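You operate a simulated robot arm through the tools that you are given. There is no shell and no other tool. Be economical: measure what you need, move in short steps, check, and stop when the job is done.

You run a simulated robot arm. Do the job below in one go: nothing can be reset, and whatever is moved stays where it is left.

JOB
Put the mortar on top of the beige wooden board. Then put the cream tin from the pantry worktop by the filter on top of the dough there.
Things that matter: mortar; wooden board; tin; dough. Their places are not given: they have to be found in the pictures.

The check looks at the end state, three seconds after you hand in, the way a careful person would. Anything else that was tipped, shoved, dropped, spilled or broken makes it a failure.

ROBOT AND FRAMES
A 6-joint arm with a two-finger parallel gripper, fixed in place. Base frame: the origin is at the foot of the arm, x ahead of it, y to its left, z up; the work surface is at about z = 0.82. Units: m, degrees, N and s.
With the tool pointing down near the work surface it reaches from about 0.24 to 0.64 m from the base axis. Its first joint turns from -66.0 to 66.0 degrees. Payload 2.7 kg.
Tool frame: the origin (TCP) lies between the finger pads and is the grasp point; the fingertips stand 0.023 m ahead of it; z points along the fingers, y is the line along which they close. Largest opening 0.094 m; finger width 0.038, thickness 0.01; the body of the gripper, 0.054 by 0.096 m, starts 0.039 m behind the TCP.
Orientation is that of the tool frame in the base frame, as a unit quaternion [w, x, y, z]. With the fingers straight down and closing along the base's y, the tool's x points along the base's -x, its y along +y and its z along -z.

CONTROLS
- The arm moves only by the tool jog_arm. Its argument "deltas" is a list of rows, each an object (a shift or turn left out is 0, a gripper value left out holds the last) with "delta_pos": the shift along the base's x, y, z in m, a list of three; "delta_rot": the turn, a rotation vector about the base's x, y, z in degrees, a list of three. In form: [{"delta_pos": [x, y, z], "delta_rot": [ax, ay, az]}, ...]. A call has 1 to 20 rows; each row is the pose to reach, as a shift and turn from the pose commanded when the call began. "hand" is the finger opening in m, from 0 to 0.094, set as the call begins (left out, the last holds). A row lasts 0.2 s, in which the tool goes at most 0.05 m and 8.6 degrees; a call with a longer step from one row to the next is refused whole, and so is a gripper value outside its range. A pose out of reach is approached as far as the arm can. The call stops where the force on the tool passes 40 N (or 10 N more than at its start, if that is more) or the arm is blocked; 0.2 s more then pass. Each finger travels about 0.045 m/s and halts on what it meets, pressing with about 34 N; the grip force reading is that of the motor and also rises with nothing between the fingers. The clock runs only during rows and for 0.2 s after the last one: add rows that repeat a pose to give the fingers time. It gives the time, the measured TCP pose, the force on the tool (base axes), the opening and the grip force at its end, in the units of the frame above (readings bear some noise).
- Cameras (640 x 400 px; columns grow to the right, rows downward): "scene" is fixed at [0.0677, -0.4261, 1.4032]; the picture's right is [0.84, -0.54, 0.00], its down [-0.32, -0.50, -0.81] and it looks along [0.44, 0.68, -0.59] (base axes); focal length 344 px, centre (320, 200). "wrist" rides on the gripper at [-0.039, 0, -0.044] in the tool frame; the picture's right is [0.00, -1.00, 0.00], its down [0.97, 0.00, -0.24] and it looks along [0.24, 0.00, 0.97] (tool axes); focal length 218 px, centre (320, 200).
- capture(camera): a new picture of that camera. It takes no simulated time.
- probe_pixels(camera, pixels): for up to 12 pixels [column, row] of the newest picture of that camera ("zoom" is the newest enlarged one), the place [x, y, z] in the base frame of the surface seen there, good to about 0.003 m. It takes no simulated time.
- inspect(camera, box): a new picture of the part [left, top, right, bottom] of that camera's present view, enlarged. It takes no simulated time.
- finish_job(): hands the job in; it is judged then, once.

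Keep the steps short. Do not move on a guess: measure, check each grasp and each placing, and mend mistakes. In all there are 80 turns and 34 pictures (those below and enlarged ones count). Leave the gripper open and the arm clear of the work at the hand-in unless told otherwise, and finish with a single line.

The tools are called after "Call:" as a command line: name --argument value ..., lists and objects as JSON in quotes. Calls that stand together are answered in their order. jog_arm: Moves the arm, as the interface text tells. Its arguments: {"type":"object","properties":{"deltas":{"type":"array","items":{"type":"object","properties":{"delta_pos":{"type":"array","items":{"type":"number"}},"delta_rot":{"type":"array","items":{"type":"number"}}}}},"hand":{"type":"number"}},"required":["deltas"]} The other tools are called the same way: capture (camera) takes a picture; probe_pixels (camera, pixels) gives the place of the surface under pixels of a picture; inspect (camera, box) takes an enlarged picture of a part of a camera's view; finish_job () hands the job in.

At the start:

```text
clock: 0.0
position: [0.4319, 0.0469, 1.1187]
ee_rot: [-0.001, 0.0, 1.0, 0.0]
ft_force: [-0.4, 0.8, 0.8]
finger_gap: 0.0938
grasp_force: 0.1
```

scene: 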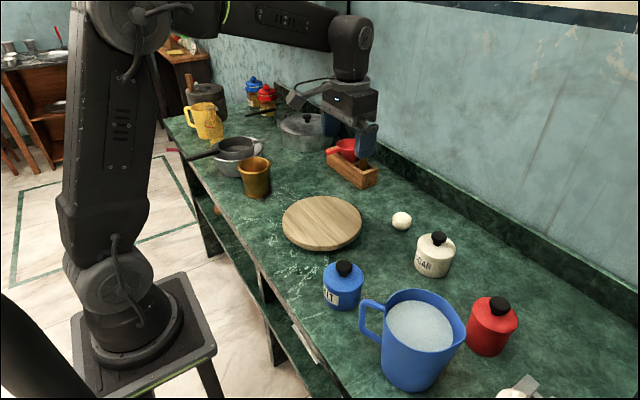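
wrist: 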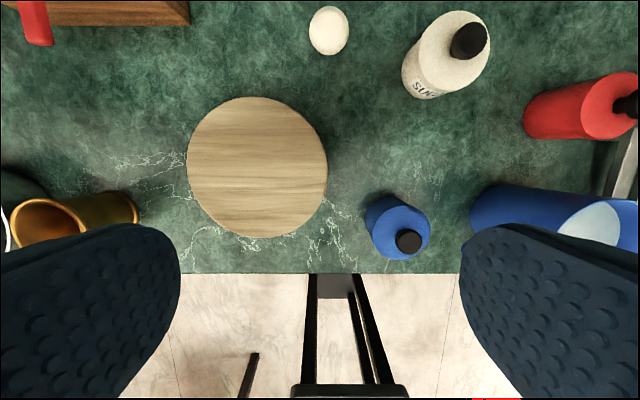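

I see a round board near (322,222), a brass cup near (255,177), a cream tin near (434,255) and a white ball near (401,220). I'll enlarge these areas to identify them.

Call:
inspect --camera "scene" --box '[160, 60, 400, 210]'

Call:
inspect --camera "scene" --box '[270, 180, 550, 355]'

```text
2.67 times, centred on (280, 135) of scene
```

zoom: 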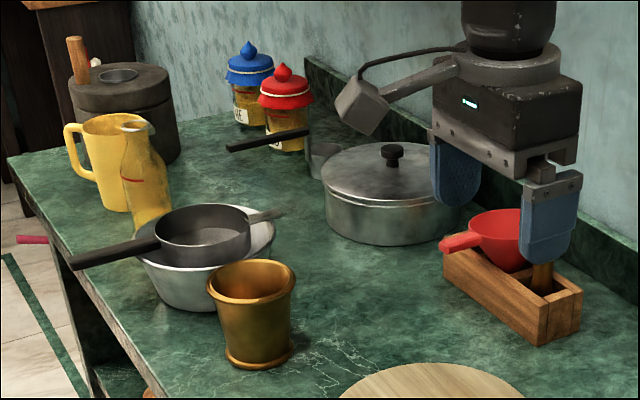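

```text
2.29 times, centred on (410, 268) of scene
```

zoom: 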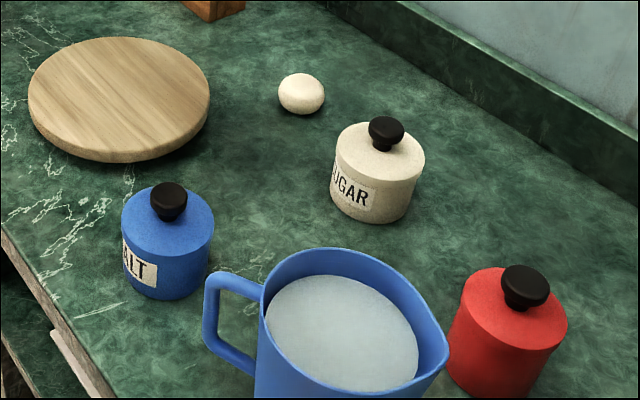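

The brass cup looks like the mortar, the SUGAR tin is the cream tin, and the white ball is the dough. I'll measure the tin, dough, salt tin and board in the zoom, and the mortar in the scene view.

Call:
probe_pixels --camera "zoom" --pixels '[[301, 80], [282, 96], [322, 98], [301, 112], [386, 122], [345, 145], [420, 160], [375, 172], [372, 222], [168, 187], [120, 95], [250, 150]]'

Call:
probe_pixels --camera "scene" --pixels '[[240, 164], [269, 165], [255, 171], [256, 159], [258, 197], [245, 190], [270, 190], [255, 185], [284, 226], [361, 218], [325, 197], [316, 248]]'

Call:
inspect --camera "wrist" --box '[0, 0, 640, 280]'

```text
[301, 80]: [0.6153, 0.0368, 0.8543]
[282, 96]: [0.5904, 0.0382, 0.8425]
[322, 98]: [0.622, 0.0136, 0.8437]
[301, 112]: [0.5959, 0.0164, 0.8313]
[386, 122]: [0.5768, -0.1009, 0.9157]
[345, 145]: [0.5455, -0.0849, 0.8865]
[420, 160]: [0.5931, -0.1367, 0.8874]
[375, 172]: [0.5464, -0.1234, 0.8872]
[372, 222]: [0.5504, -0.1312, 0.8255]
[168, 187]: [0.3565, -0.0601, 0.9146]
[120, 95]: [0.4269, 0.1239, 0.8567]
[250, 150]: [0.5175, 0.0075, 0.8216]
```

```text
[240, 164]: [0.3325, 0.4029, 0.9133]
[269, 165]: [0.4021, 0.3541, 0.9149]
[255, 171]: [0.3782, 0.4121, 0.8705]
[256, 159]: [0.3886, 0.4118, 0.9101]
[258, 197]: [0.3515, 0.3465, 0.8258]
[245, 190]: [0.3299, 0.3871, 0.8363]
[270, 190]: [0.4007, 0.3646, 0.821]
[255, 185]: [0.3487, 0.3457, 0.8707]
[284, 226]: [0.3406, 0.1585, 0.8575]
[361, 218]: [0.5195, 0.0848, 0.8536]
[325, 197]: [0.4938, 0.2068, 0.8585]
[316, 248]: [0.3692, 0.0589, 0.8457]
```

```text
1.00 times, centred on (320, 140) of wrist
```

zoom: 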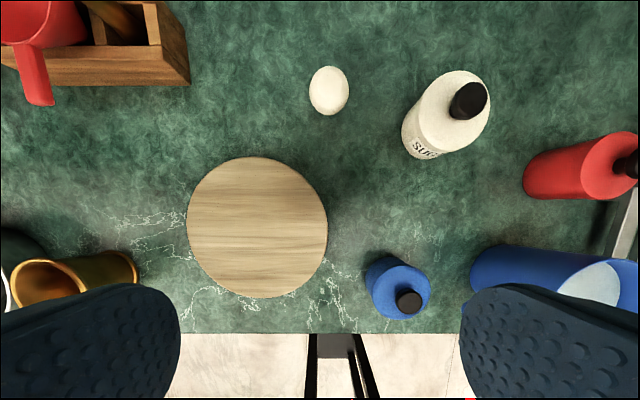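

The board centre is about (0.43, 0.125) with its top at 0.857. The mortar is about (0.367, 0.379) with its rim at 0.915. I'll move above the mortar at the same height and look down.

Call:
jog_arm --deltas '[{"delta_pos": [-0.008, 0.04, 0]}, {"delta_pos": [-0.016, 0.08, 0]}, {"delta_pos": [-0.024, 0.12, 0]}, {"delta_pos": [-0.032, 0.16, 0]}, {"delta_pos": [-0.04, 0.2, 0]}, {"delta_pos": [-0.048, 0.24, 0]}, {"delta_pos": [-0.056, 0.28, 0]}, {"delta_pos": [-0.065, 0.32, 0]}, {"delta_pos": [-0.065, 0.332, 0]}, {"delta_pos": [-0.065, 0.332, 0]}]' --hand 0.094

Call:
capture --camera "wrist"

```text
clock: 2.2
position: [0.3664, 0.3787, 1.1188]
ee_rot: [0.001, 0.0, 1.0, 0.0]
ft_force: [0.3, 1.2, -0.4]
finger_gap: 0.0939
grasp_force: 0.0
```

```text
28 pictures are left
```

wrist: 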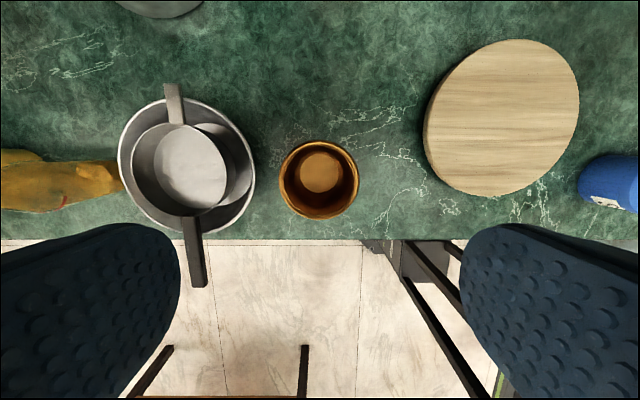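

Seen from above, the mortar rim is centred near (319,180). I'll enlarge it and measure the rim and the neighbours.

Call:
inspect --camera "wrist" --box '[220, 120, 420, 245]'

Call:
probe_pixels --camera "wrist" --pixels '[[281, 180], [357, 180], [319, 143], [319, 216], [292, 154], [346, 208], [346, 154], [292, 206], [319, 172], [253, 170], [240, 215], [225, 130]]'

```text
3.20 times, centred on (320, 182) of wrist
```

zoom: 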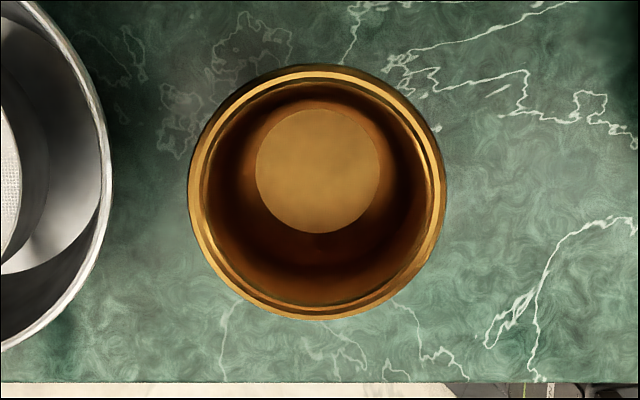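

```text
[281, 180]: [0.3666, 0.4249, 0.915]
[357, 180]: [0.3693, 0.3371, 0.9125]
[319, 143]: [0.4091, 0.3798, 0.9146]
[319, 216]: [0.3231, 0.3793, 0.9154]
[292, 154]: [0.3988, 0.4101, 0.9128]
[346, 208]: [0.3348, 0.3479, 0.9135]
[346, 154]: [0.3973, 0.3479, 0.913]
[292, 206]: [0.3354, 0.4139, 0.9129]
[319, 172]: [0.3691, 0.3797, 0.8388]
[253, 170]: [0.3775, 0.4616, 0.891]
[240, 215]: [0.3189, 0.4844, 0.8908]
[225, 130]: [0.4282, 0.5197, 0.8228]
```

The rim measures about 0.093 m across. That is the full opening, so the fingers can't safely pass over it. I'll put the nearly closed fingers inside the cup and spread them against the inner wall instead. The mortar centre is about (0.3665, 0.380), its floor at 0.839 and its rim at 0.915. First I'll close the fingers to 0.012 and come down above the rim.

Call:
jog_arm --deltas '[{"delta_pos": [0, 0.001, 0]}, {"delta_pos": [0, 0.001, 0]}, {"delta_pos": [0, 0.001, 0]}, {"delta_pos": [0, 0.001, -0.03]}, {"delta_pos": [0, 0.001, -0.07]}, {"delta_pos": [0, 0.001, -0.11]}, {"delta_pos": [0, 0.001, -0.15]}, {"delta_pos": [0, 0.001, -0.165]}, {"delta_pos": [0, 0.001, -0.165]}]' --hand 0.012

Call:
capture --camera "wrist"

Call:
inspect --camera "scene" --box '[180, 80, 340, 210]'

```text
clock: 4.2
position: [0.3673, 0.38, 0.9527]
ee_rot: [0.0, -0.001, 1.0, 0.0]
ft_force: [0.9, 0.1, 0.2]
finger_gap: 0.0121
grasp_force: 0.0
```

```text
26 pictures are left
```

wrist: 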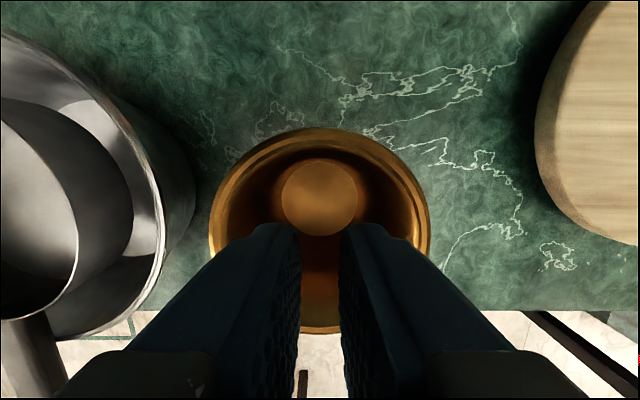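

```text
3.08 times, centred on (260, 145) of scene
```

zoom: 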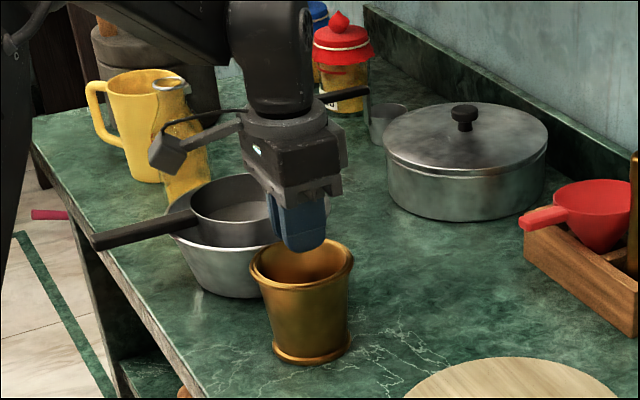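

The fingers are centred over the cup and the bowl is clear. Next I'll lower to TCP z of about 0.885, which puts the tips near 0.862.

Call:
jog_arm --deltas '[{"delta_pos": [-0.0007, 0, -0.025]}, {"delta_pos": [-0.0007, 0, -0.045]}, {"delta_pos": [-0.0007, 0, -0.058]}, {"delta_pos": [-0.0007, 0, -0.068]}, {"delta_pos": [-0.0007, 0, -0.068]}]'

```text
clock: 5.4
position: [0.3653, 0.38, 0.8844]
ee_rot: [0.0, -0.001, 1.0, 0.0]
ft_force: [0.2, -0.1, 0.3]
finger_gap: 0.0121
grasp_force: 0.0
```

No contact on the way down. Next I'll spread the fingers against the inner wall.

Call:
jog_arm --deltas '[{"delta_pos": [0, 0, 0]}, {"delta_pos": [0, 0, 0]}, {"delta_pos": [0, 0, 0]}, {"delta_pos": [0, 0, 0]}, {"delta_pos": [0, 0, 0]}]' --hand 0.08

```text
clock: 6.6
position: [0.3652, 0.3806, 0.8844]
ee_rot: [0.0, 0.0, 1.0, -0.001]
ft_force: [-2.5, -0.8, 1.4]
finger_gap: 0.0311
grasp_force: 0.0
```

The fingers stopped at 0.031, as predicted, so they are braced on the wall. Next is a small test lift.

Call:
jog_arm --deltas '[{"delta_pos": [0, 0, 0.005]}, {"delta_pos": [0, 0, 0.01]}, {"delta_pos": [0, 0, 0.018]}, {"delta_pos": [0, 0, 0.025]}, {"delta_pos": [0, 0, 0.025]}]'

Call:
inspect --camera "scene" --box '[180, 80, 340, 210]'

```text
clock: 7.8
position: [0.3667, 0.379, 0.9121]
ee_rot: [0.0, 0.0, 1.0, 0.0]
ft_force: [0.2, 0.7, -4.7]
finger_gap: 0.0314
grasp_force: 0.0
```

```text
3.08 times, centred on (260, 145) of scene
```

zoom: 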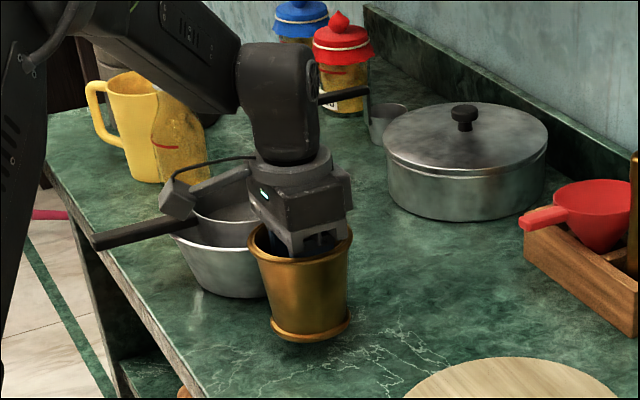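

The mortar is clear of the counter, weighs about 0.5 kg and the grip is steady. I'll raise it and carry it over the board centre at about (0.434, 0.127).

Call:
jog_arm --deltas '[{"delta_pos": [0, 0, 0.015]}, {"delta_pos": [0, 0, 0.035]}, {"delta_pos": [0, 0, 0.06]}, {"delta_pos": [0.004, -0.015, 0.06]}, {"delta_pos": [0.012, -0.045, 0.06]}, {"delta_pos": [0.021, -0.08, 0.06]}, {"delta_pos": [0.03, -0.115, 0.06]}, {"delta_pos": [0.04, -0.15, 0.06]}, {"delta_pos": [0.049, -0.185, 0.06]}, {"delta_pos": [0.058, -0.215, 0.06]}, {"delta_pos": [0.064, -0.238, 0.06]}, {"delta_pos": [0.067, -0.252, 0.06]}, {"delta_pos": [0.067, -0.252, 0.06]}, {"delta_pos": [0.067, -0.252, 0.06]}]'

Call:
capture --camera "scene"

Call:
capture --camera "wrist"

```text
clock: 10.8
position: [0.435, 0.1276, 0.9704]
ee_rot: [0.0, 0.001, 1.0, 0.0]
ft_force: [0.1, -0.5, -3.6]
finger_gap: 0.0317
grasp_force: 0.1
```

```text
23 pictures are left
```

scene: 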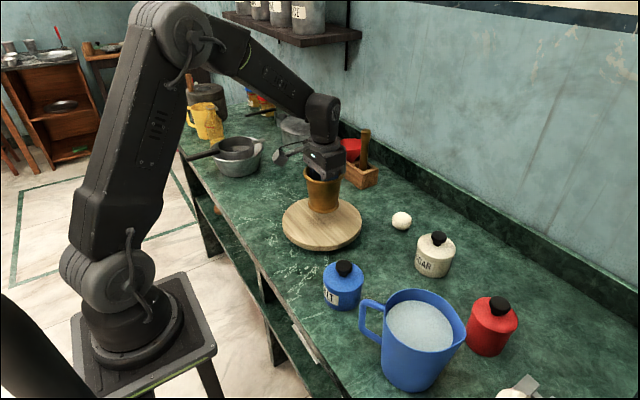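

```text
22 pictures are left
```

wrist: 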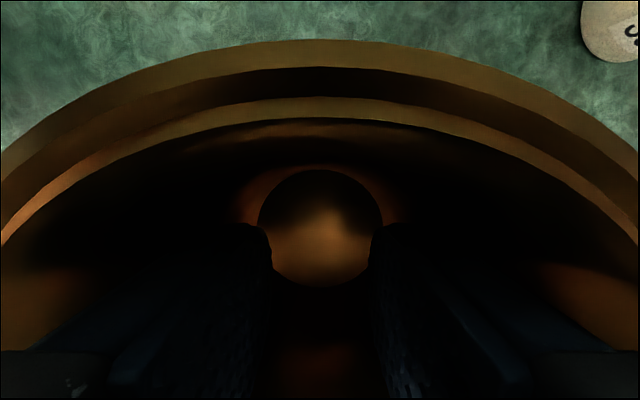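

The mortar hangs upright over the board. I'll lower it to just above contact, expected at TCP z of about 0.922.

Call:
jog_arm --deltas '[{"delta_pos": [0, 0, -0.015]}, {"delta_pos": [0, 0, -0.03]}, {"delta_pos": [0, 0, -0.04]}, {"delta_pos": [0, 0, -0.044]}, {"delta_pos": [0, 0, -0.046]}, {"delta_pos": [0, 0, -0.046]}]'

Call:
inspect --camera "scene" --box '[260, 130, 390, 260]'

```text
clock: 12.2
position: [0.4334, 0.1279, 0.9261]
ee_rot: [0.0, 0.0, 1.0, 0.0]
ft_force: [0.4, -0.9, -3.7]
finger_gap: 0.0316
grasp_force: 0.0
```

```text
3.08 times, centred on (325, 195) of scene
```

zoom: 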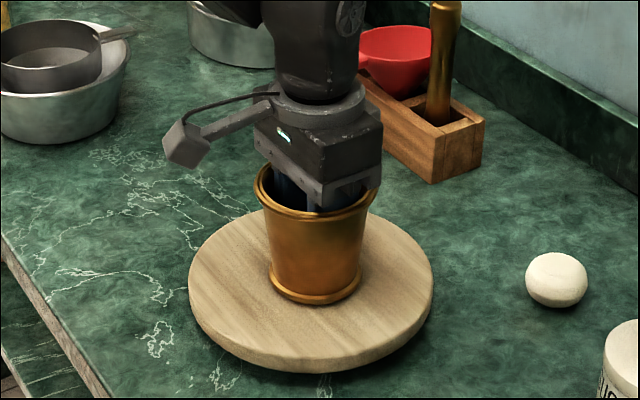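

It is just above the board and centred. The brass pestle in the box confirms this is the mortar. I'll lower a few more millimetres and watch the force.

Call:
jog_arm --deltas '[{"delta_pos": [0, 0, -0.001]}, {"delta_pos": [0, 0, -0.002]}, {"delta_pos": [0, 0, -0.003]}, {"delta_pos": [0, 0, -0.003]}]'

```text
clock: 13.2
position: [0.4341, 0.1287, 0.9246]
ee_rot: [0.001, 0.0, 1.0, 0.0]
ft_force: [-4.4, -2.5, 13.1]
finger_gap: 0.0317
grasp_force: 0.1
```

The force rose to +13 N, so the mortar is resting on the board. I'll close the fingers gently to free it.

Call:
jog_arm --deltas '[{"delta_pos": [0, 0, -0.002]}, {"delta_pos": [0, 0, -0.002]}, {"delta_pos": [0, 0, -0.002]}, {"delta_pos": [0, 0, -0.002]}]' --hand 0.012

```text
clock: 14.2
position: [0.4334, 0.127, 0.9196]
ee_rot: [0.0, 0.0, 1.0, 0.0]
ft_force: [1.1, -0.7, 0.3]
finger_gap: 0.0119
grasp_force: 0.1
```

The force is back to zero and the fingers are free of the wall. I'll rise straight up and check.

Call:
jog_arm --deltas '[{"delta_pos": [0, 0, 0.02]}, {"delta_pos": [0, 0, 0.05]}, {"delta_pos": [0, 0, 0.09]}, {"delta_pos": [0, 0, 0.13]}, {"delta_pos": [0, 0, 0.17]}, {"delta_pos": [0, 0, 0.2]}, {"delta_pos": [0, 0, 0.2]}]'

Call:
capture --camera "scene"

Call:
capture --camera "wrist"

```text
clock: 15.8
position: [0.4309, 0.1277, 1.1204]
ee_rot: [0.0, -0.001, 1.0, 0.0]
ft_force: [-0.2, 0.7, 0.0]
finger_gap: 0.0122
grasp_force: 0.0
```

```text
20 pictures are left
```

scene: 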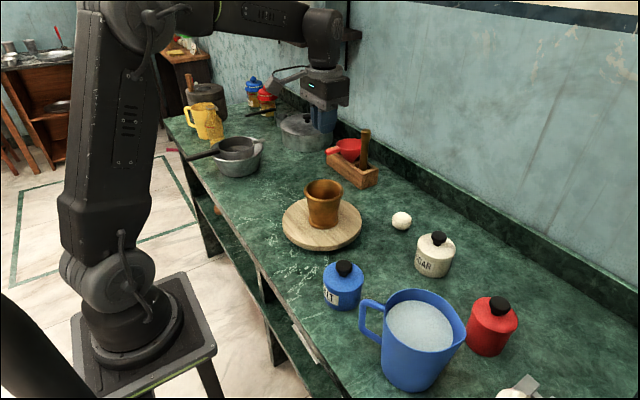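

```text
19 pictures are left
```

wrist: 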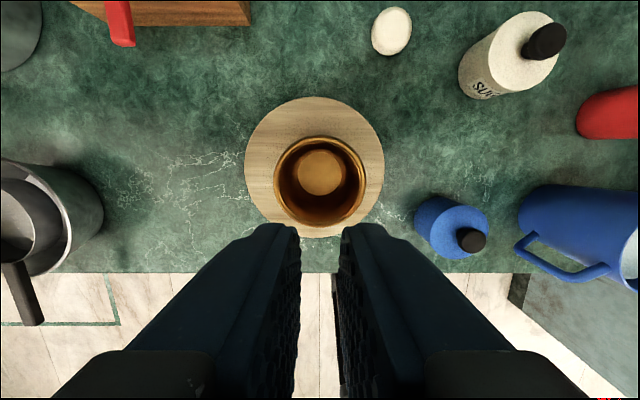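

The mortar stands upright in the middle of the board. Next is the tin: I'll move above it at about (0.565, -0.108) with the fingers open and look.

Call:
jog_arm --deltas '[{"delta_pos": [0.015, -0.03, 0]}, {"delta_pos": [0.035, -0.065, 0]}, {"delta_pos": [0.055, -0.1, -0.005]}, {"delta_pos": [0.075, -0.135, -0.01]}, {"delta_pos": [0.095, -0.17, -0.015]}, {"delta_pos": [0.115, -0.205, -0.02]}, {"delta_pos": [0.135, -0.235, -0.02]}, {"delta_pos": [0.135, -0.235, -0.02]}, {"delta_pos": [0.135, -0.235, -0.02]}]' --hand 0.094

Call:
capture --camera "wrist"

```text
clock: 17.8
position: [0.5688, -0.1094, 1.0995]
ee_rot: [0.0, 0.0, 1.0, 0.0]
ft_force: [1.3, -0.1, 0.3]
finger_gap: 0.0941
grasp_force: 0.0
```

```text
18 pictures are left
```

wrist: 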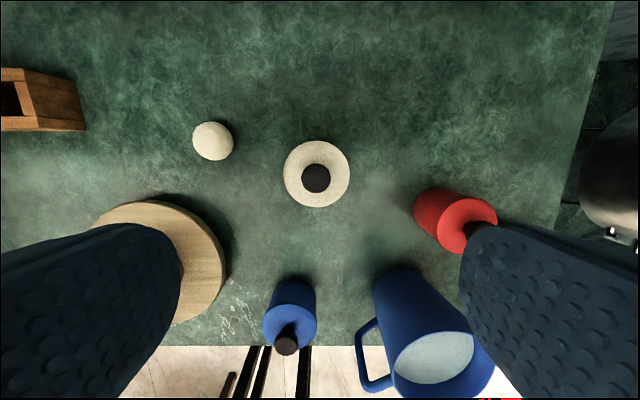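

The only cream tin is the SUGAR one, centred near (317,175), with the dough at (213,141). The metal filter stands at the right. I'll enlarge and measure both.

Call:
inspect --camera "wrist" --box '[180, 100, 380, 225]'

Call:
probe_pixels --camera "wrist" --pixels '[[316, 178], [287, 175], [347, 175], [317, 144], [317, 204], [212, 138], [196, 141], [230, 141], [213, 125], [213, 157], [205, 141], [221, 141]]'

```text
3.20 times, centred on (280, 162) of wrist
```

zoom: 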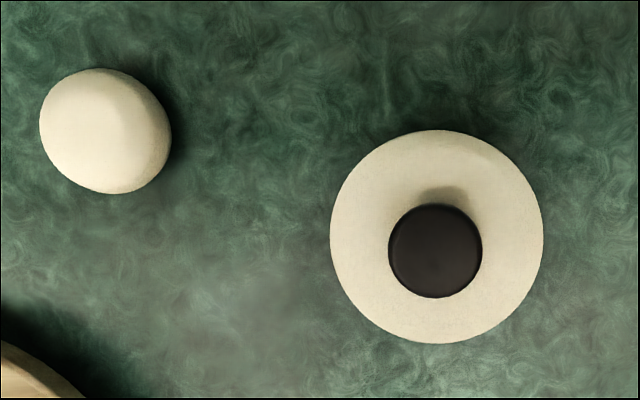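

```text
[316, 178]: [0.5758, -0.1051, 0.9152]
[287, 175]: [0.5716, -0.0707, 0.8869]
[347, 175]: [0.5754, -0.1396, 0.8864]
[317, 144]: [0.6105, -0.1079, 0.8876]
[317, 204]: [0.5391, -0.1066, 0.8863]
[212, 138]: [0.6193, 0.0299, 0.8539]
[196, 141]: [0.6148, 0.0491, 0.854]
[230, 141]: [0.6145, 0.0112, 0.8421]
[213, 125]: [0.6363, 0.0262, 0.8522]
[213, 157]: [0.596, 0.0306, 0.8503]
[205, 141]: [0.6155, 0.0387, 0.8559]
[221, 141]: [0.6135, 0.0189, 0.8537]
```

The tin is centred at about (0.574, -0.105), 0.077 m across, with its lid at 0.887. The dough has to balance the tin, so I'll take a straight-down view of it first.

Call:
jog_arm --deltas '[{"delta_pos": [0.001, 0.035, 0]}, {"delta_pos": [0.002, 0.07, 0]}, {"delta_pos": [0.003, 0.105, 0]}, {"delta_pos": [0.005, 0.141, -0.02]}, {"delta_pos": [0.005, 0.141, -0.04]}, {"delta_pos": [0.005, 0.141, -0.04]}]'

Call:
inspect --camera "wrist" --box '[256, 90, 384, 170]'

Call:
inspect --camera "scene" --box '[376, 200, 424, 240]'

```text
clock: 19.2
position: [0.5735, 0.0345, 1.0602]
ee_rot: [0.0, 0.0, 1.0, 0.0]
ft_force: [-0.1, 0.5, 0.1]
finger_gap: 0.0937
grasp_force: 0.0
```

```text
5.00 times, centred on (320, 130) of wrist
```

zoom: 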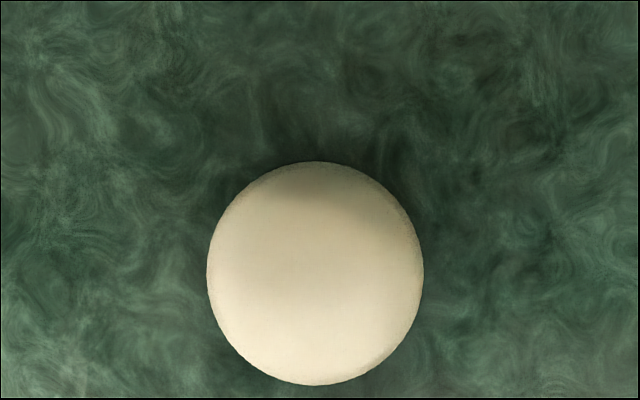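

```text
10.00 times, centred on (400, 220) of scene
```

zoom: 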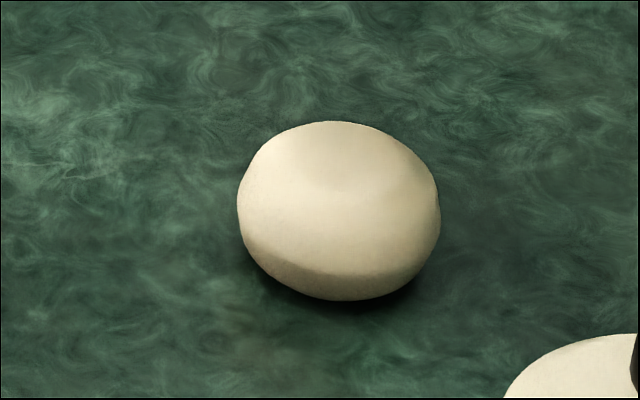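

Seen from above, the dough centre is about (0.6145, 0.0357) with radius 0.0256. I'll read the top's profile from the enlarged scene picture to see how flat it is.

Call:
probe_pixels --camera "zoom" --pixels '[[330, 130], [330, 145], [330, 160], [330, 180], [330, 200], [330, 220], [290, 160], [370, 160], [270, 180], [400, 185], [310, 200], [360, 200]]'

```text
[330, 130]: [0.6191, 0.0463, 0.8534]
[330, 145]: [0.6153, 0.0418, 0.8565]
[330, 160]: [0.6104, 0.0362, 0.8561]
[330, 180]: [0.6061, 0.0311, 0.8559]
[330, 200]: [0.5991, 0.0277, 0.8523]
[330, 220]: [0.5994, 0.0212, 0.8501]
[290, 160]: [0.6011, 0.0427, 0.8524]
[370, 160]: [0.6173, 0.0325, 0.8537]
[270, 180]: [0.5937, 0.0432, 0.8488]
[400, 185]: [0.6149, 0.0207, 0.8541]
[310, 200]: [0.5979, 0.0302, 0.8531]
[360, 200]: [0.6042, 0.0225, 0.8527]
```

The dough top is gently domed at about 0.856. I'll go back above the tin centre at (0.5745, -0.105) and lower to TCP z of about 0.96, then check.

Call:
jog_arm --deltas '[{"delta_pos": [0, -0.035, 0]}, {"delta_pos": [0, -0.07, 0]}, {"delta_pos": [0.001, -0.105, 0]}, {"delta_pos": [0.001, -0.1393, 0]}, {"delta_pos": [0.001, -0.1393, -0.03]}, {"delta_pos": [0.001, -0.1393, -0.07]}, {"delta_pos": [0.001, -0.1393, -0.1]}, {"delta_pos": [0.001, -0.1393, -0.1]}]'

Call:
capture --camera "wrist"

```text
clock: 21.0
position: [0.5736, -0.1056, 0.9597]
ee_rot: [0.001, 0.0, 1.0, 0.0]
ft_force: [0.2, -0.3, 0.1]
finger_gap: 0.0942
grasp_force: 0.0
```

```text
14 pictures are left
```

wrist: 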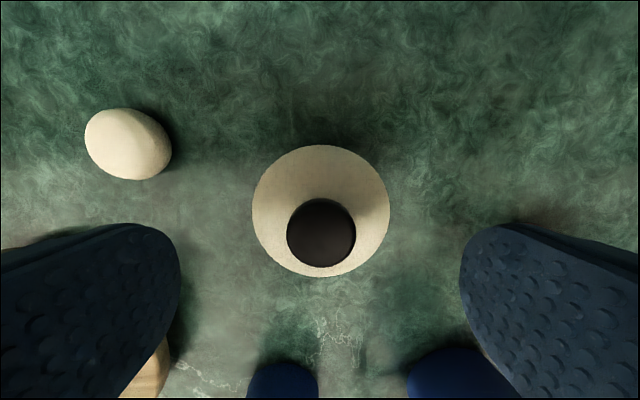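

The tin is centred between the fingers, at column 321. I'll confirm its fore-aft centre.

Call:
probe_pixels --camera "wrist" --pixels '[[256, 211], [386, 211], [321, 149], [321, 272], [321, 232]]'

```text
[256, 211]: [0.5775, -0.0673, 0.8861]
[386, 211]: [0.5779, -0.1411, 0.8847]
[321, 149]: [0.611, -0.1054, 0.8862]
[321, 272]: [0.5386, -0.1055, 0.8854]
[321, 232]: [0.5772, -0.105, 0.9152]
```

The centre is (0.575, -0.105), which matches. I'll lower to TCP z of 0.884, so the body clears the knob at 0.916.

Call:
jog_arm --deltas '[{"delta_pos": [0.001, 0, -0.03]}, {"delta_pos": [0.001, 0, -0.055]}, {"delta_pos": [0.001, 0, -0.07]}, {"delta_pos": [0.001, 0, -0.0757]}, {"delta_pos": [0.001, 0, -0.0757]}]'

Call:
jog_arm --deltas '[{"delta_pos": [0, 0, 0]}, {"delta_pos": [0, 0, 0]}, {"delta_pos": [0, 0, 0]}, {"delta_pos": [0, 0, 0]}]' --hand 0.06

```text
clock: 22.2
position: [0.5741, -0.1041, 0.8844]
ee_rot: [0.0, 0.0, 1.0, 0.0]
ft_force: [0.0, 0.2, -0.3]
finger_gap: 0.0939
grasp_force: 0.1
```

```text
clock: 23.2
position: [0.5734, -0.1048, 0.8853]
ee_rot: [-0.001, 0.0, 1.0, 0.0]
ft_force: [0.0, -1.4, -1.2]
finger_gap: 0.0778
grasp_force: 34.5
```

The tin is gripped at 0.078 m with 34 N. I'll lift it and look.

Call:
jog_arm --deltas '[{"delta_pos": [0, 0, 0.005]}, {"delta_pos": [0, 0, 0.015]}, {"delta_pos": [0, 0, 0.035]}, {"delta_pos": [0, 0, 0.06]}, {"delta_pos": [0, 0, 0.075]}, {"delta_pos": [0, 0, 0.075]}]'

Call:
inspect --camera "scene" --box '[340, 140, 520, 290]'

```text
clock: 24.6
position: [0.575, -0.1055, 0.9608]
ee_rot: [0.0, 0.0, 1.0, 0.0]
ft_force: [-0.5, -0.9, 0.4]
finger_gap: 0.06
grasp_force: 0.1
```

```text
2.67 times, centred on (430, 215) of scene
```

zoom: 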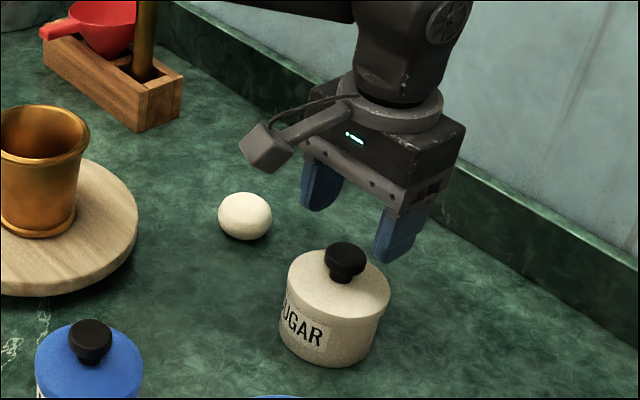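

The tin slipped out and stayed standing. The grip was only on the upper edge of the body. The knob is mushroom-shaped, so the fingers could hook under its head. I'll look at where the tin is now and measure the knob.

Call:
inspect --camera "scene" --box '[405, 222, 469, 286]'

Call:
capture --camera "wrist"

Call:
probe_pixels --camera "zoom" --pixels '[[320, 100], [320, 150], [320, 180], [250, 220], [250, 240], [250, 270], [250, 300], [250, 350], [250, 390]]'

```text
6.25 times, centred on (437, 254) of scene
```

zoom: 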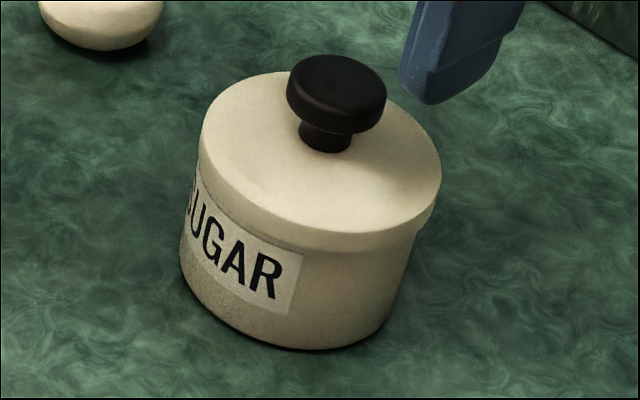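

```text
11 pictures are left
```

wrist: 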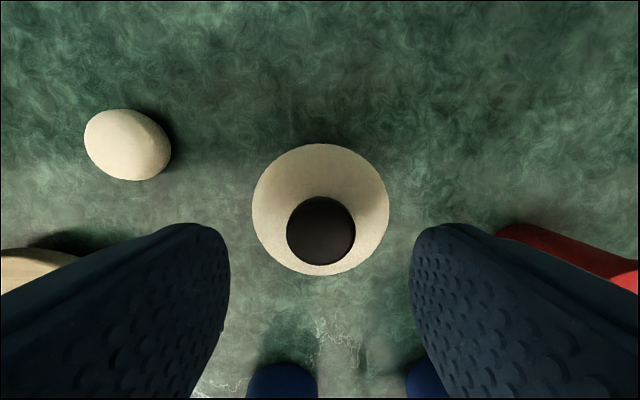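

```text
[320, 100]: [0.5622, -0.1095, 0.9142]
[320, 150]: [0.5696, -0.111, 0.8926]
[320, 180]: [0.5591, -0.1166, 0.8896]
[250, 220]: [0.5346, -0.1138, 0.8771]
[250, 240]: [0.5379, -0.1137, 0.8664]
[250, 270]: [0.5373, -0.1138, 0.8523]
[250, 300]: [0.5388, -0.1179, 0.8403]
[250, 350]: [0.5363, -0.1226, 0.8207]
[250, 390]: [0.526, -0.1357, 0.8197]
```

The lid has an overhanging lip from about 0.873 to 0.889. Any upright grip takes that lip, and it slid. The tin itself has not moved. I'll grip again a little deeper, command the fingers fully closed, lift only 3 mm and read the force to learn the weight.

Call:
jog_arm --deltas '[{"delta_pos": [0, 0, 0]}, {"delta_pos": [0, 0, 0]}, {"delta_pos": [0, 0, 0]}, {"delta_pos": [0, 0, -0.03]}, {"delta_pos": [0, 0, -0.06]}, {"delta_pos": [0, 0, -0.073]}, {"delta_pos": [0, 0, -0.079]}, {"delta_pos": [0, 0, -0.079]}]' --hand 0.094

Call:
jog_arm --deltas '[{"delta_pos": [0, 0, 0]}, {"delta_pos": [0, 0, 0]}, {"delta_pos": [0, 0, 0]}, {"delta_pos": [0, 0, 0]}, {"delta_pos": [0, 0, 0]}]' --hand 0.0

Call:
jog_arm --deltas '[{"delta_pos": [0, 0, 0.001]}, {"delta_pos": [0, 0, 0.002]}, {"delta_pos": [0, 0, 0.003]}, {"delta_pos": [0, 0, 0.003]}]'

```text
clock: 26.4
position: [0.5743, -0.1064, 0.8785]
ee_rot: [0.0, 0.001, 1.0, 0.0]
ft_force: [1.2, 0.8, 0.4]
finger_gap: 0.0943
grasp_force: 0.0
```

```text
clock: 27.6
position: [0.575, -0.1051, 0.8784]
ee_rot: [0.0, 0.0, 1.0, 0.0]
ft_force: [0.2, 1.6, -0.1]
finger_gap: 0.0775
grasp_force: 34.0
```

```text
clock: 28.6
position: [0.575, -0.105, 0.883]
ee_rot: [0.0, 0.0, 1.0, 0.0]
ft_force: [-0.1, -0.1, -2.8]
finger_gap: 0.0776
grasp_force: 34.3
```

The force reads -2.8 N after 3 mm. I'll lift another 6 mm slowly and look.

Call:
jog_arm --deltas '[{"delta_pos": [0, 0, 0.001]}, {"delta_pos": [0, 0, 0.002]}, {"delta_pos": [0, 0, 0.003]}, {"delta_pos": [0, 0, 0.004]}, {"delta_pos": [0, 0, 0.005]}, {"delta_pos": [0, 0, 0.006]}, {"delta_pos": [0, 0, 0.006]}]'

Call:
inspect --camera "scene" --box '[395, 222, 475, 286]'

```text
clock: 30.2
position: [0.5757, -0.1053, 0.8888]
ee_rot: [0.0, 0.0, 1.0, -0.001]
ft_force: [0.8, 0.1, -1.6]
finger_gap: 0.0775
grasp_force: 34.4
```

```text
6.25 times, centred on (435, 254) of scene
```

zoom: 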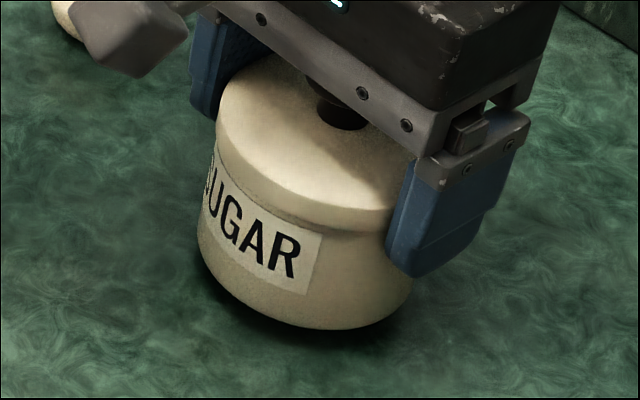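

It is lifted this time, weighs about 0.25 kg and hangs upright. I'll raise it slowly and check that it does not creep.

Call:
jog_arm --deltas '[{"delta_pos": [0, 0, 0.004]}, {"delta_pos": [0, 0, 0.01]}, {"delta_pos": [0, 0, 0.018]}, {"delta_pos": [0, 0, 0.027]}, {"delta_pos": [0, 0, 0.036]}, {"delta_pos": [0, 0, 0.045]}, {"delta_pos": [0, 0, 0.053]}, {"delta_pos": [0, 0, 0.058]}, {"delta_pos": [0, 0, 0.06]}, {"delta_pos": [0, 0, 0.06]}]'

Call:
inspect --camera "scene" --box '[375, 190, 475, 270]'

```text
clock: 32.4
position: [0.5739, -0.1052, 0.9499]
ee_rot: [0.0, 0.0, 1.0, 0.001]
ft_force: [0.8, 0.0, -2.3]
finger_gap: 0.0774
grasp_force: 34.1
```

```text
5.00 times, centred on (425, 230) of scene
```

zoom: 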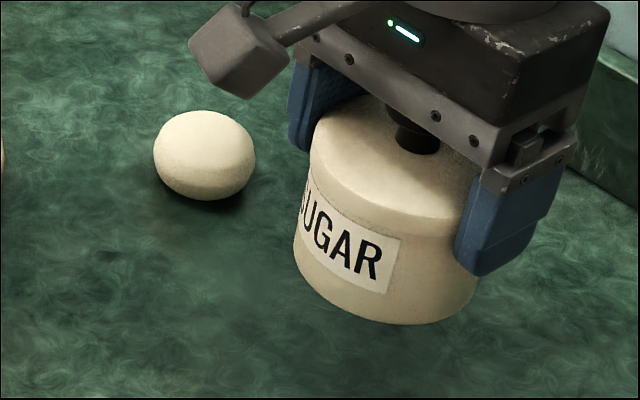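

It is steady, with the tin bottom at about 0.89. I'll carry it slowly over the dough centre at (0.614, 0.0357).

Call:
jog_arm --deltas '[{"delta_pos": [0.002, 0.006, 0.005]}, {"delta_pos": [0.006, 0.02, 0.01]}, {"delta_pos": [0.011, 0.04, 0.01]}, {"delta_pos": [0.017, 0.06, 0.01]}, {"delta_pos": [0.023, 0.08, 0.01]}, {"delta_pos": [0.028, 0.1, 0.01]}, {"delta_pos": [0.033, 0.12, 0.01]}, {"delta_pos": [0.037, 0.133, 0.01]}, {"delta_pos": [0.039, 0.139, 0.01]}, {"delta_pos": [0.0393, 0.1407, 0.01]}, {"delta_pos": [0.0393, 0.1407, 0.01]}, {"delta_pos": [0.0393, 0.1407, 0.01]}]'

Call:
inspect --camera "scene" --box '[350, 160, 450, 240]'

Call:
probe_pixels --camera "zoom" --pixels '[[250, 190], [250, 210], [250, 240], [250, 260], [250, 280], [250, 300], [250, 320], [250, 340], [250, 360], [250, 380]]'

```text
clock: 35.0
position: [0.6168, 0.0353, 0.9593]
ee_rot: [-0.001, 0.0, 1.0, 0.001]
ft_force: [0.5, -0.8, -2.3]
finger_gap: 0.0775
grasp_force: 33.8
```

```text
5.00 times, centred on (400, 200) of scene
```

zoom: 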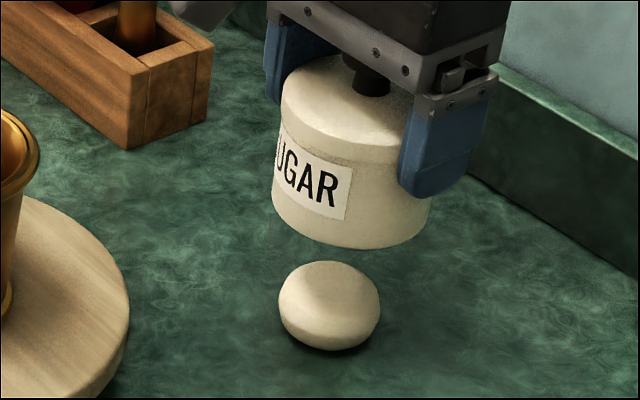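

```text
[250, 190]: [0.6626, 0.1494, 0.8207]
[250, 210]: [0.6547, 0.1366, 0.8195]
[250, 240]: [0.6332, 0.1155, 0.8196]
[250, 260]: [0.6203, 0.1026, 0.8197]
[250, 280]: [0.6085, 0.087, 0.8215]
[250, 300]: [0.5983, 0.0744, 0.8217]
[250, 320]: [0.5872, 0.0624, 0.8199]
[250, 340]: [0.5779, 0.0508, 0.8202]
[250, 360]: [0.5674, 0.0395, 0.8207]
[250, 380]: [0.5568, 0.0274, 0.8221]
```

The zoom covers scene columns 336 to 464. I'll measure the tin in it to check it is centred over the dough.

Call:
probe_pixels --camera "zoom" --pixels '[[350, 235], [350, 242], [276, 205], [428, 210], [300, 232], [400, 236], [350, 160], [350, 140], [300, 130], [340, 90], [330, 270], [329, 300]]'

Call:
capture --camera "wrist"

```text
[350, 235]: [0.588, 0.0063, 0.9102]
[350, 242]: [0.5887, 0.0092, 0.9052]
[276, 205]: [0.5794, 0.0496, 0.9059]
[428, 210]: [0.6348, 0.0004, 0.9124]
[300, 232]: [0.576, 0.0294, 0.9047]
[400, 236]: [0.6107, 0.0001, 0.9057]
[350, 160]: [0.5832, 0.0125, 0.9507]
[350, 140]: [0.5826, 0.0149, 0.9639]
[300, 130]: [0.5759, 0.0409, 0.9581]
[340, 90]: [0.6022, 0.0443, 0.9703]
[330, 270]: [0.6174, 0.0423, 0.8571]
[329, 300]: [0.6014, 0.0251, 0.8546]
```

```text
7 pictures are left
```

wrist: 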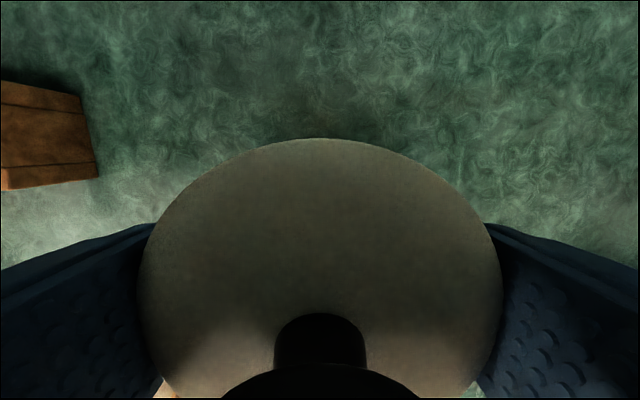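

The tin centre fits to about (0.614, 0.0365) and its bottom is at 0.900, so it is over the dough within 1 mm and has not slipped. I'll lower to just above contact.

Call:
jog_arm --deltas '[{"delta_pos": [0, 0, -0.008]}, {"delta_pos": [0, 0, -0.018]}, {"delta_pos": [0, 0, -0.027]}, {"delta_pos": [0, 0, -0.034]}, {"delta_pos": [0, 0, -0.038]}, {"delta_pos": [0, 0, -0.04]}, {"delta_pos": [0, 0, -0.04]}]'

Call:
jog_arm --deltas '[{"delta_pos": [0, 0, -0.0005]}, {"delta_pos": [0, 0, -0.001]}, {"delta_pos": [0, 0, -0.001]}]'

Call:
jog_arm --deltas '[{"delta_pos": [0, 0, -0.0005]}, {"delta_pos": [0, 0, -0.001]}, {"delta_pos": [0, 0, -0.001]}]'

```text
clock: 36.6
position: [0.6134, 0.0352, 0.9198]
ee_rot: [0.0, 0.0, 1.0, 0.0]
ft_force: [0.5, -0.2, -2.4]
finger_gap: 0.0776
grasp_force: 34.2
```

```text
clock: 37.4
position: [0.614, 0.0345, 0.9184]
ee_rot: [0.0, 0.0, 1.0, 0.0]
ft_force: [1.0, 0.1, -3.1]
finger_gap: 0.0775
grasp_force: 34.2
```

```text
clock: 38.2
position: [0.6139, 0.0334, 0.9171]
ee_rot: [0.0, 0.001, 1.0, 0.0]
ft_force: [0.3, -0.1, -3.4]
finger_gap: 0.0773
grasp_force: 34.1
```

Still hanging at -3 N. I'll go down another 1 mm at a time.

Call:
jog_arm --deltas '[{"delta_pos": [0, 0, -0.0005]}, {"delta_pos": [0, 0, -0.001]}, {"delta_pos": [0, 0, -0.001]}]'

Call:
jog_arm --deltas '[{"delta_pos": [0, 0, -0.0003]}, {"delta_pos": [0, 0, -0.0006]}, {"delta_pos": [0, 0, -0.0006]}]'

```text
clock: 39.0
position: [0.6142, 0.0349, 0.9157]
ee_rot: [0.0, 0.0, 1.0, 0.001]
ft_force: [0.3, -0.6, -2.8]
finger_gap: 0.0771
grasp_force: 34.1
```

```text
clock: 39.8
position: [0.616, 0.0349, 0.915]
ee_rot: [0.0, 0.0, 1.0, 0.0]
ft_force: [-0.2, 0.2, -3.5]
finger_gap: 0.0776
grasp_force: 34.2
```

No contact yet. I'll continue in small steps.

Call:
jog_arm --deltas '[{"delta_pos": [0, 0, -0.0004]}, {"delta_pos": [0, 0, -0.0008]}, {"delta_pos": [0, 0, -0.0008]}]'

Call:
inspect --camera "scene" --box '[368, 180, 448, 244]'

```text
clock: 40.6
position: [0.6146, 0.0352, 0.9161]
ee_rot: [0.0, 0.0, 1.0, 0.0]
ft_force: [-0.4, 0.2, -2.8]
finger_gap: 0.0775
grasp_force: 34.1
```

```text
6.25 times, centred on (408, 212) of scene
```

zoom: 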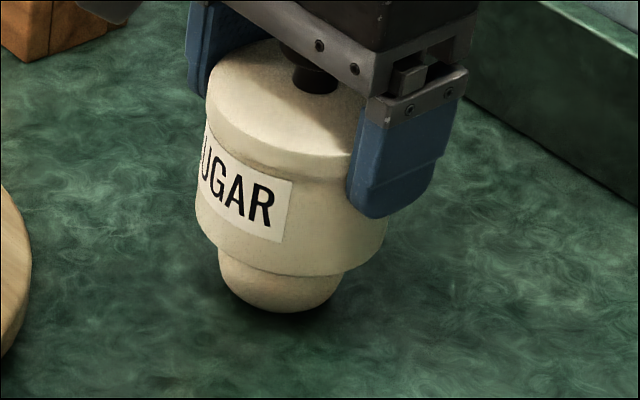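

It is very close and well centred. A bit more.

Call:
jog_arm --deltas '[{"delta_pos": [0, 0, -0.0004]}, {"delta_pos": [0, 0, -0.0008]}, {"delta_pos": [0, 0, -0.0008]}]'

Call:
jog_arm --deltas '[{"delta_pos": [0, 0, -0.0004]}, {"delta_pos": [0, 0, -0.0008]}, {"delta_pos": [0, 0, -0.0008]}]'

```text
clock: 41.4
position: [0.6145, 0.036, 0.9153]
ee_rot: [0.0, 0.0, 1.0, 0.0]
ft_force: [-0.6, 0.1, -2.3]
finger_gap: 0.0774
grasp_force: 33.9
```

```text
clock: 42.2
position: [0.6139, 0.0353, 0.9131]
ee_rot: [0.0, 0.0, 1.0, 0.0]
ft_force: [0.9, -0.1, -1.7]
finger_gap: 0.0774
grasp_force: 33.7
```

The force is starting to drop, at -1.7 N. Another small step.

Call:
jog_arm --deltas '[{"delta_pos": [0, 0, -0.0004]}, {"delta_pos": [0, 0, -0.0008]}, {"delta_pos": [0, 0, -0.0008]}]'

```text
clock: 43.0
position: [0.6143, 0.0348, 0.9127]
ee_rot: [0.001, 0.0, 1.0, 0.0]
ft_force: [1.0, -1.0, 0.8]
finger_gap: 0.0773
grasp_force: 33.7
```

The force is now +0.8 N, so the dough carries the tin's weight. I'll ease the fingers open a little and hold still.

Call:
jog_arm --deltas '[{"delta_pos": [0, 0, 0]}, {"delta_pos": [0, 0, 0]}, {"delta_pos": [0, 0, 0]}]' --hand 0.081

Call:
inspect --camera "scene" --box '[368, 180, 448, 244]'

```text
clock: 43.8
position: [0.6138, 0.0349, 0.9117]
ee_rot: [0.0, 0.0, 1.0, 0.0]
ft_force: [-0.1, -0.1, -0.1]
finger_gap: 0.081
grasp_force: 0.1
```

```text
6.25 times, centred on (408, 212) of scene
```

zoom: 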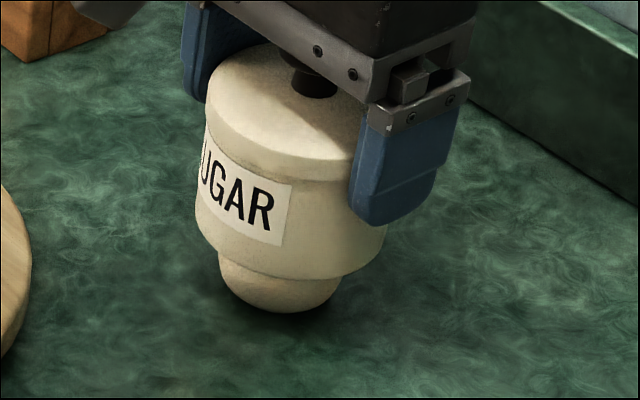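

It stands upright with the fingers just off it. I'll open fully, wait, then rise straight up.

Call:
jog_arm --deltas '[{"delta_pos": [0, 0, 0]}, {"delta_pos": [0, 0, 0]}, {"delta_pos": [0, 0, 0]}, {"delta_pos": [0, 0, 0]}, {"delta_pos": [0, 0, 0]}]' --hand 0.094

Call:
jog_arm --deltas '[{"delta_pos": [0, 0, 0.01]}, {"delta_pos": [0, 0, 0.03]}, {"delta_pos": [0, 0, 0.06]}, {"delta_pos": [0, 0, 0.09]}, {"delta_pos": [0, 0, 0.12]}, {"delta_pos": [-0.03, 0, 0.15]}, {"delta_pos": [-0.07, 0, 0.17]}, {"delta_pos": [-0.11, 0, 0.18]}, {"delta_pos": [-0.15, 0, 0.18]}, {"delta_pos": [-0.15, 0, 0.18]}]'

Call:
capture --camera "scene"

```text
clock: 45.0
position: [0.6132, 0.0338, 0.9131]
ee_rot: [0.0, 0.001, 1.0, 0.0]
ft_force: [0.6, -0.3, 0.3]
finger_gap: 0.0943
grasp_force: 0.0
```

```text
clock: 47.2
position: [0.4636, 0.0326, 1.0931]
ee_rot: [0.0, 0.0, 1.0, 0.0]
ft_force: [-0.2, 0.4, -1.0]
finger_gap: 0.0942
grasp_force: 0.1
```

```text
4 pictures are left
```

scene: 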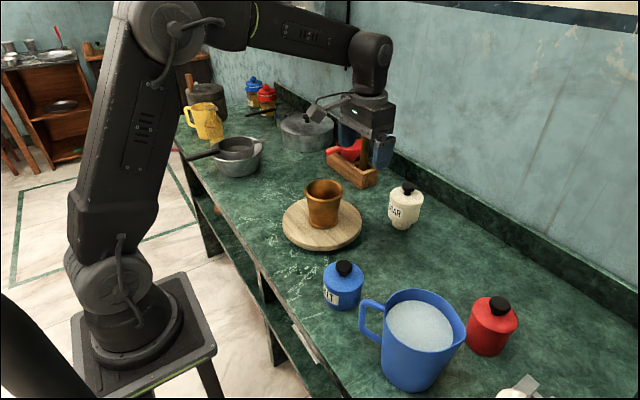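

The tin stands on the dough, the mortar stands on the board, and nothing else looks disturbed. I'll hold still for a couple of seconds, then take one last close look.

Call:
jog_arm --deltas '[{"delta_pos": [0, 0, 0]}, {"delta_pos": [0, 0, 0]}, {"delta_pos": [0, 0, 0]}, {"delta_pos": [0, 0, 0]}, {"delta_pos": [0, 0, 0]}, {"delta_pos": [0, 0, 0]}, {"delta_pos": [0, 0, 0]}, {"delta_pos": [0, 0, 0]}, {"delta_pos": [0, 0, 0]}, {"delta_pos": [0, 0, 0]}]'

Call:
inspect --camera "scene" --box '[280, 160, 440, 260]'

```text
clock: 49.4
position: [0.4644, 0.0331, 1.0935]
ee_rot: [0.0, 0.0, 1.0, -0.001]
ft_force: [0.3, -0.7, 0.4]
finger_gap: 0.0941
grasp_force: 0.0
```

```text
4.00 times, centred on (360, 210) of scene
```

zoom: 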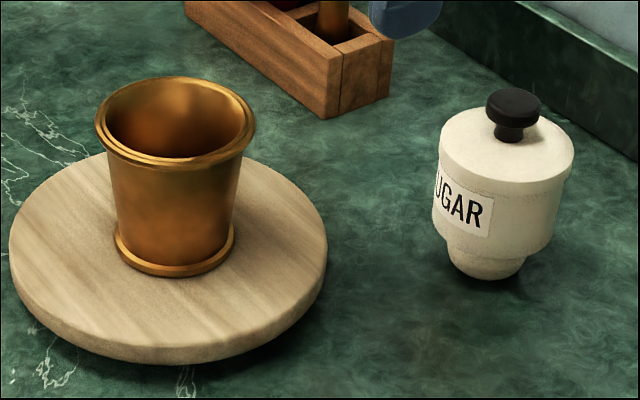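

Both are stable, the gripper is open and the arm is clear. I'll hand in now.

Call:
finish_job

```text
The job is handed in.
```

The mortar stands on the beige wooden board and the cream sugar tin stands on the dough, both upright and steady when I handed in; the tin slipped from my first grip but stayed standing where it was.
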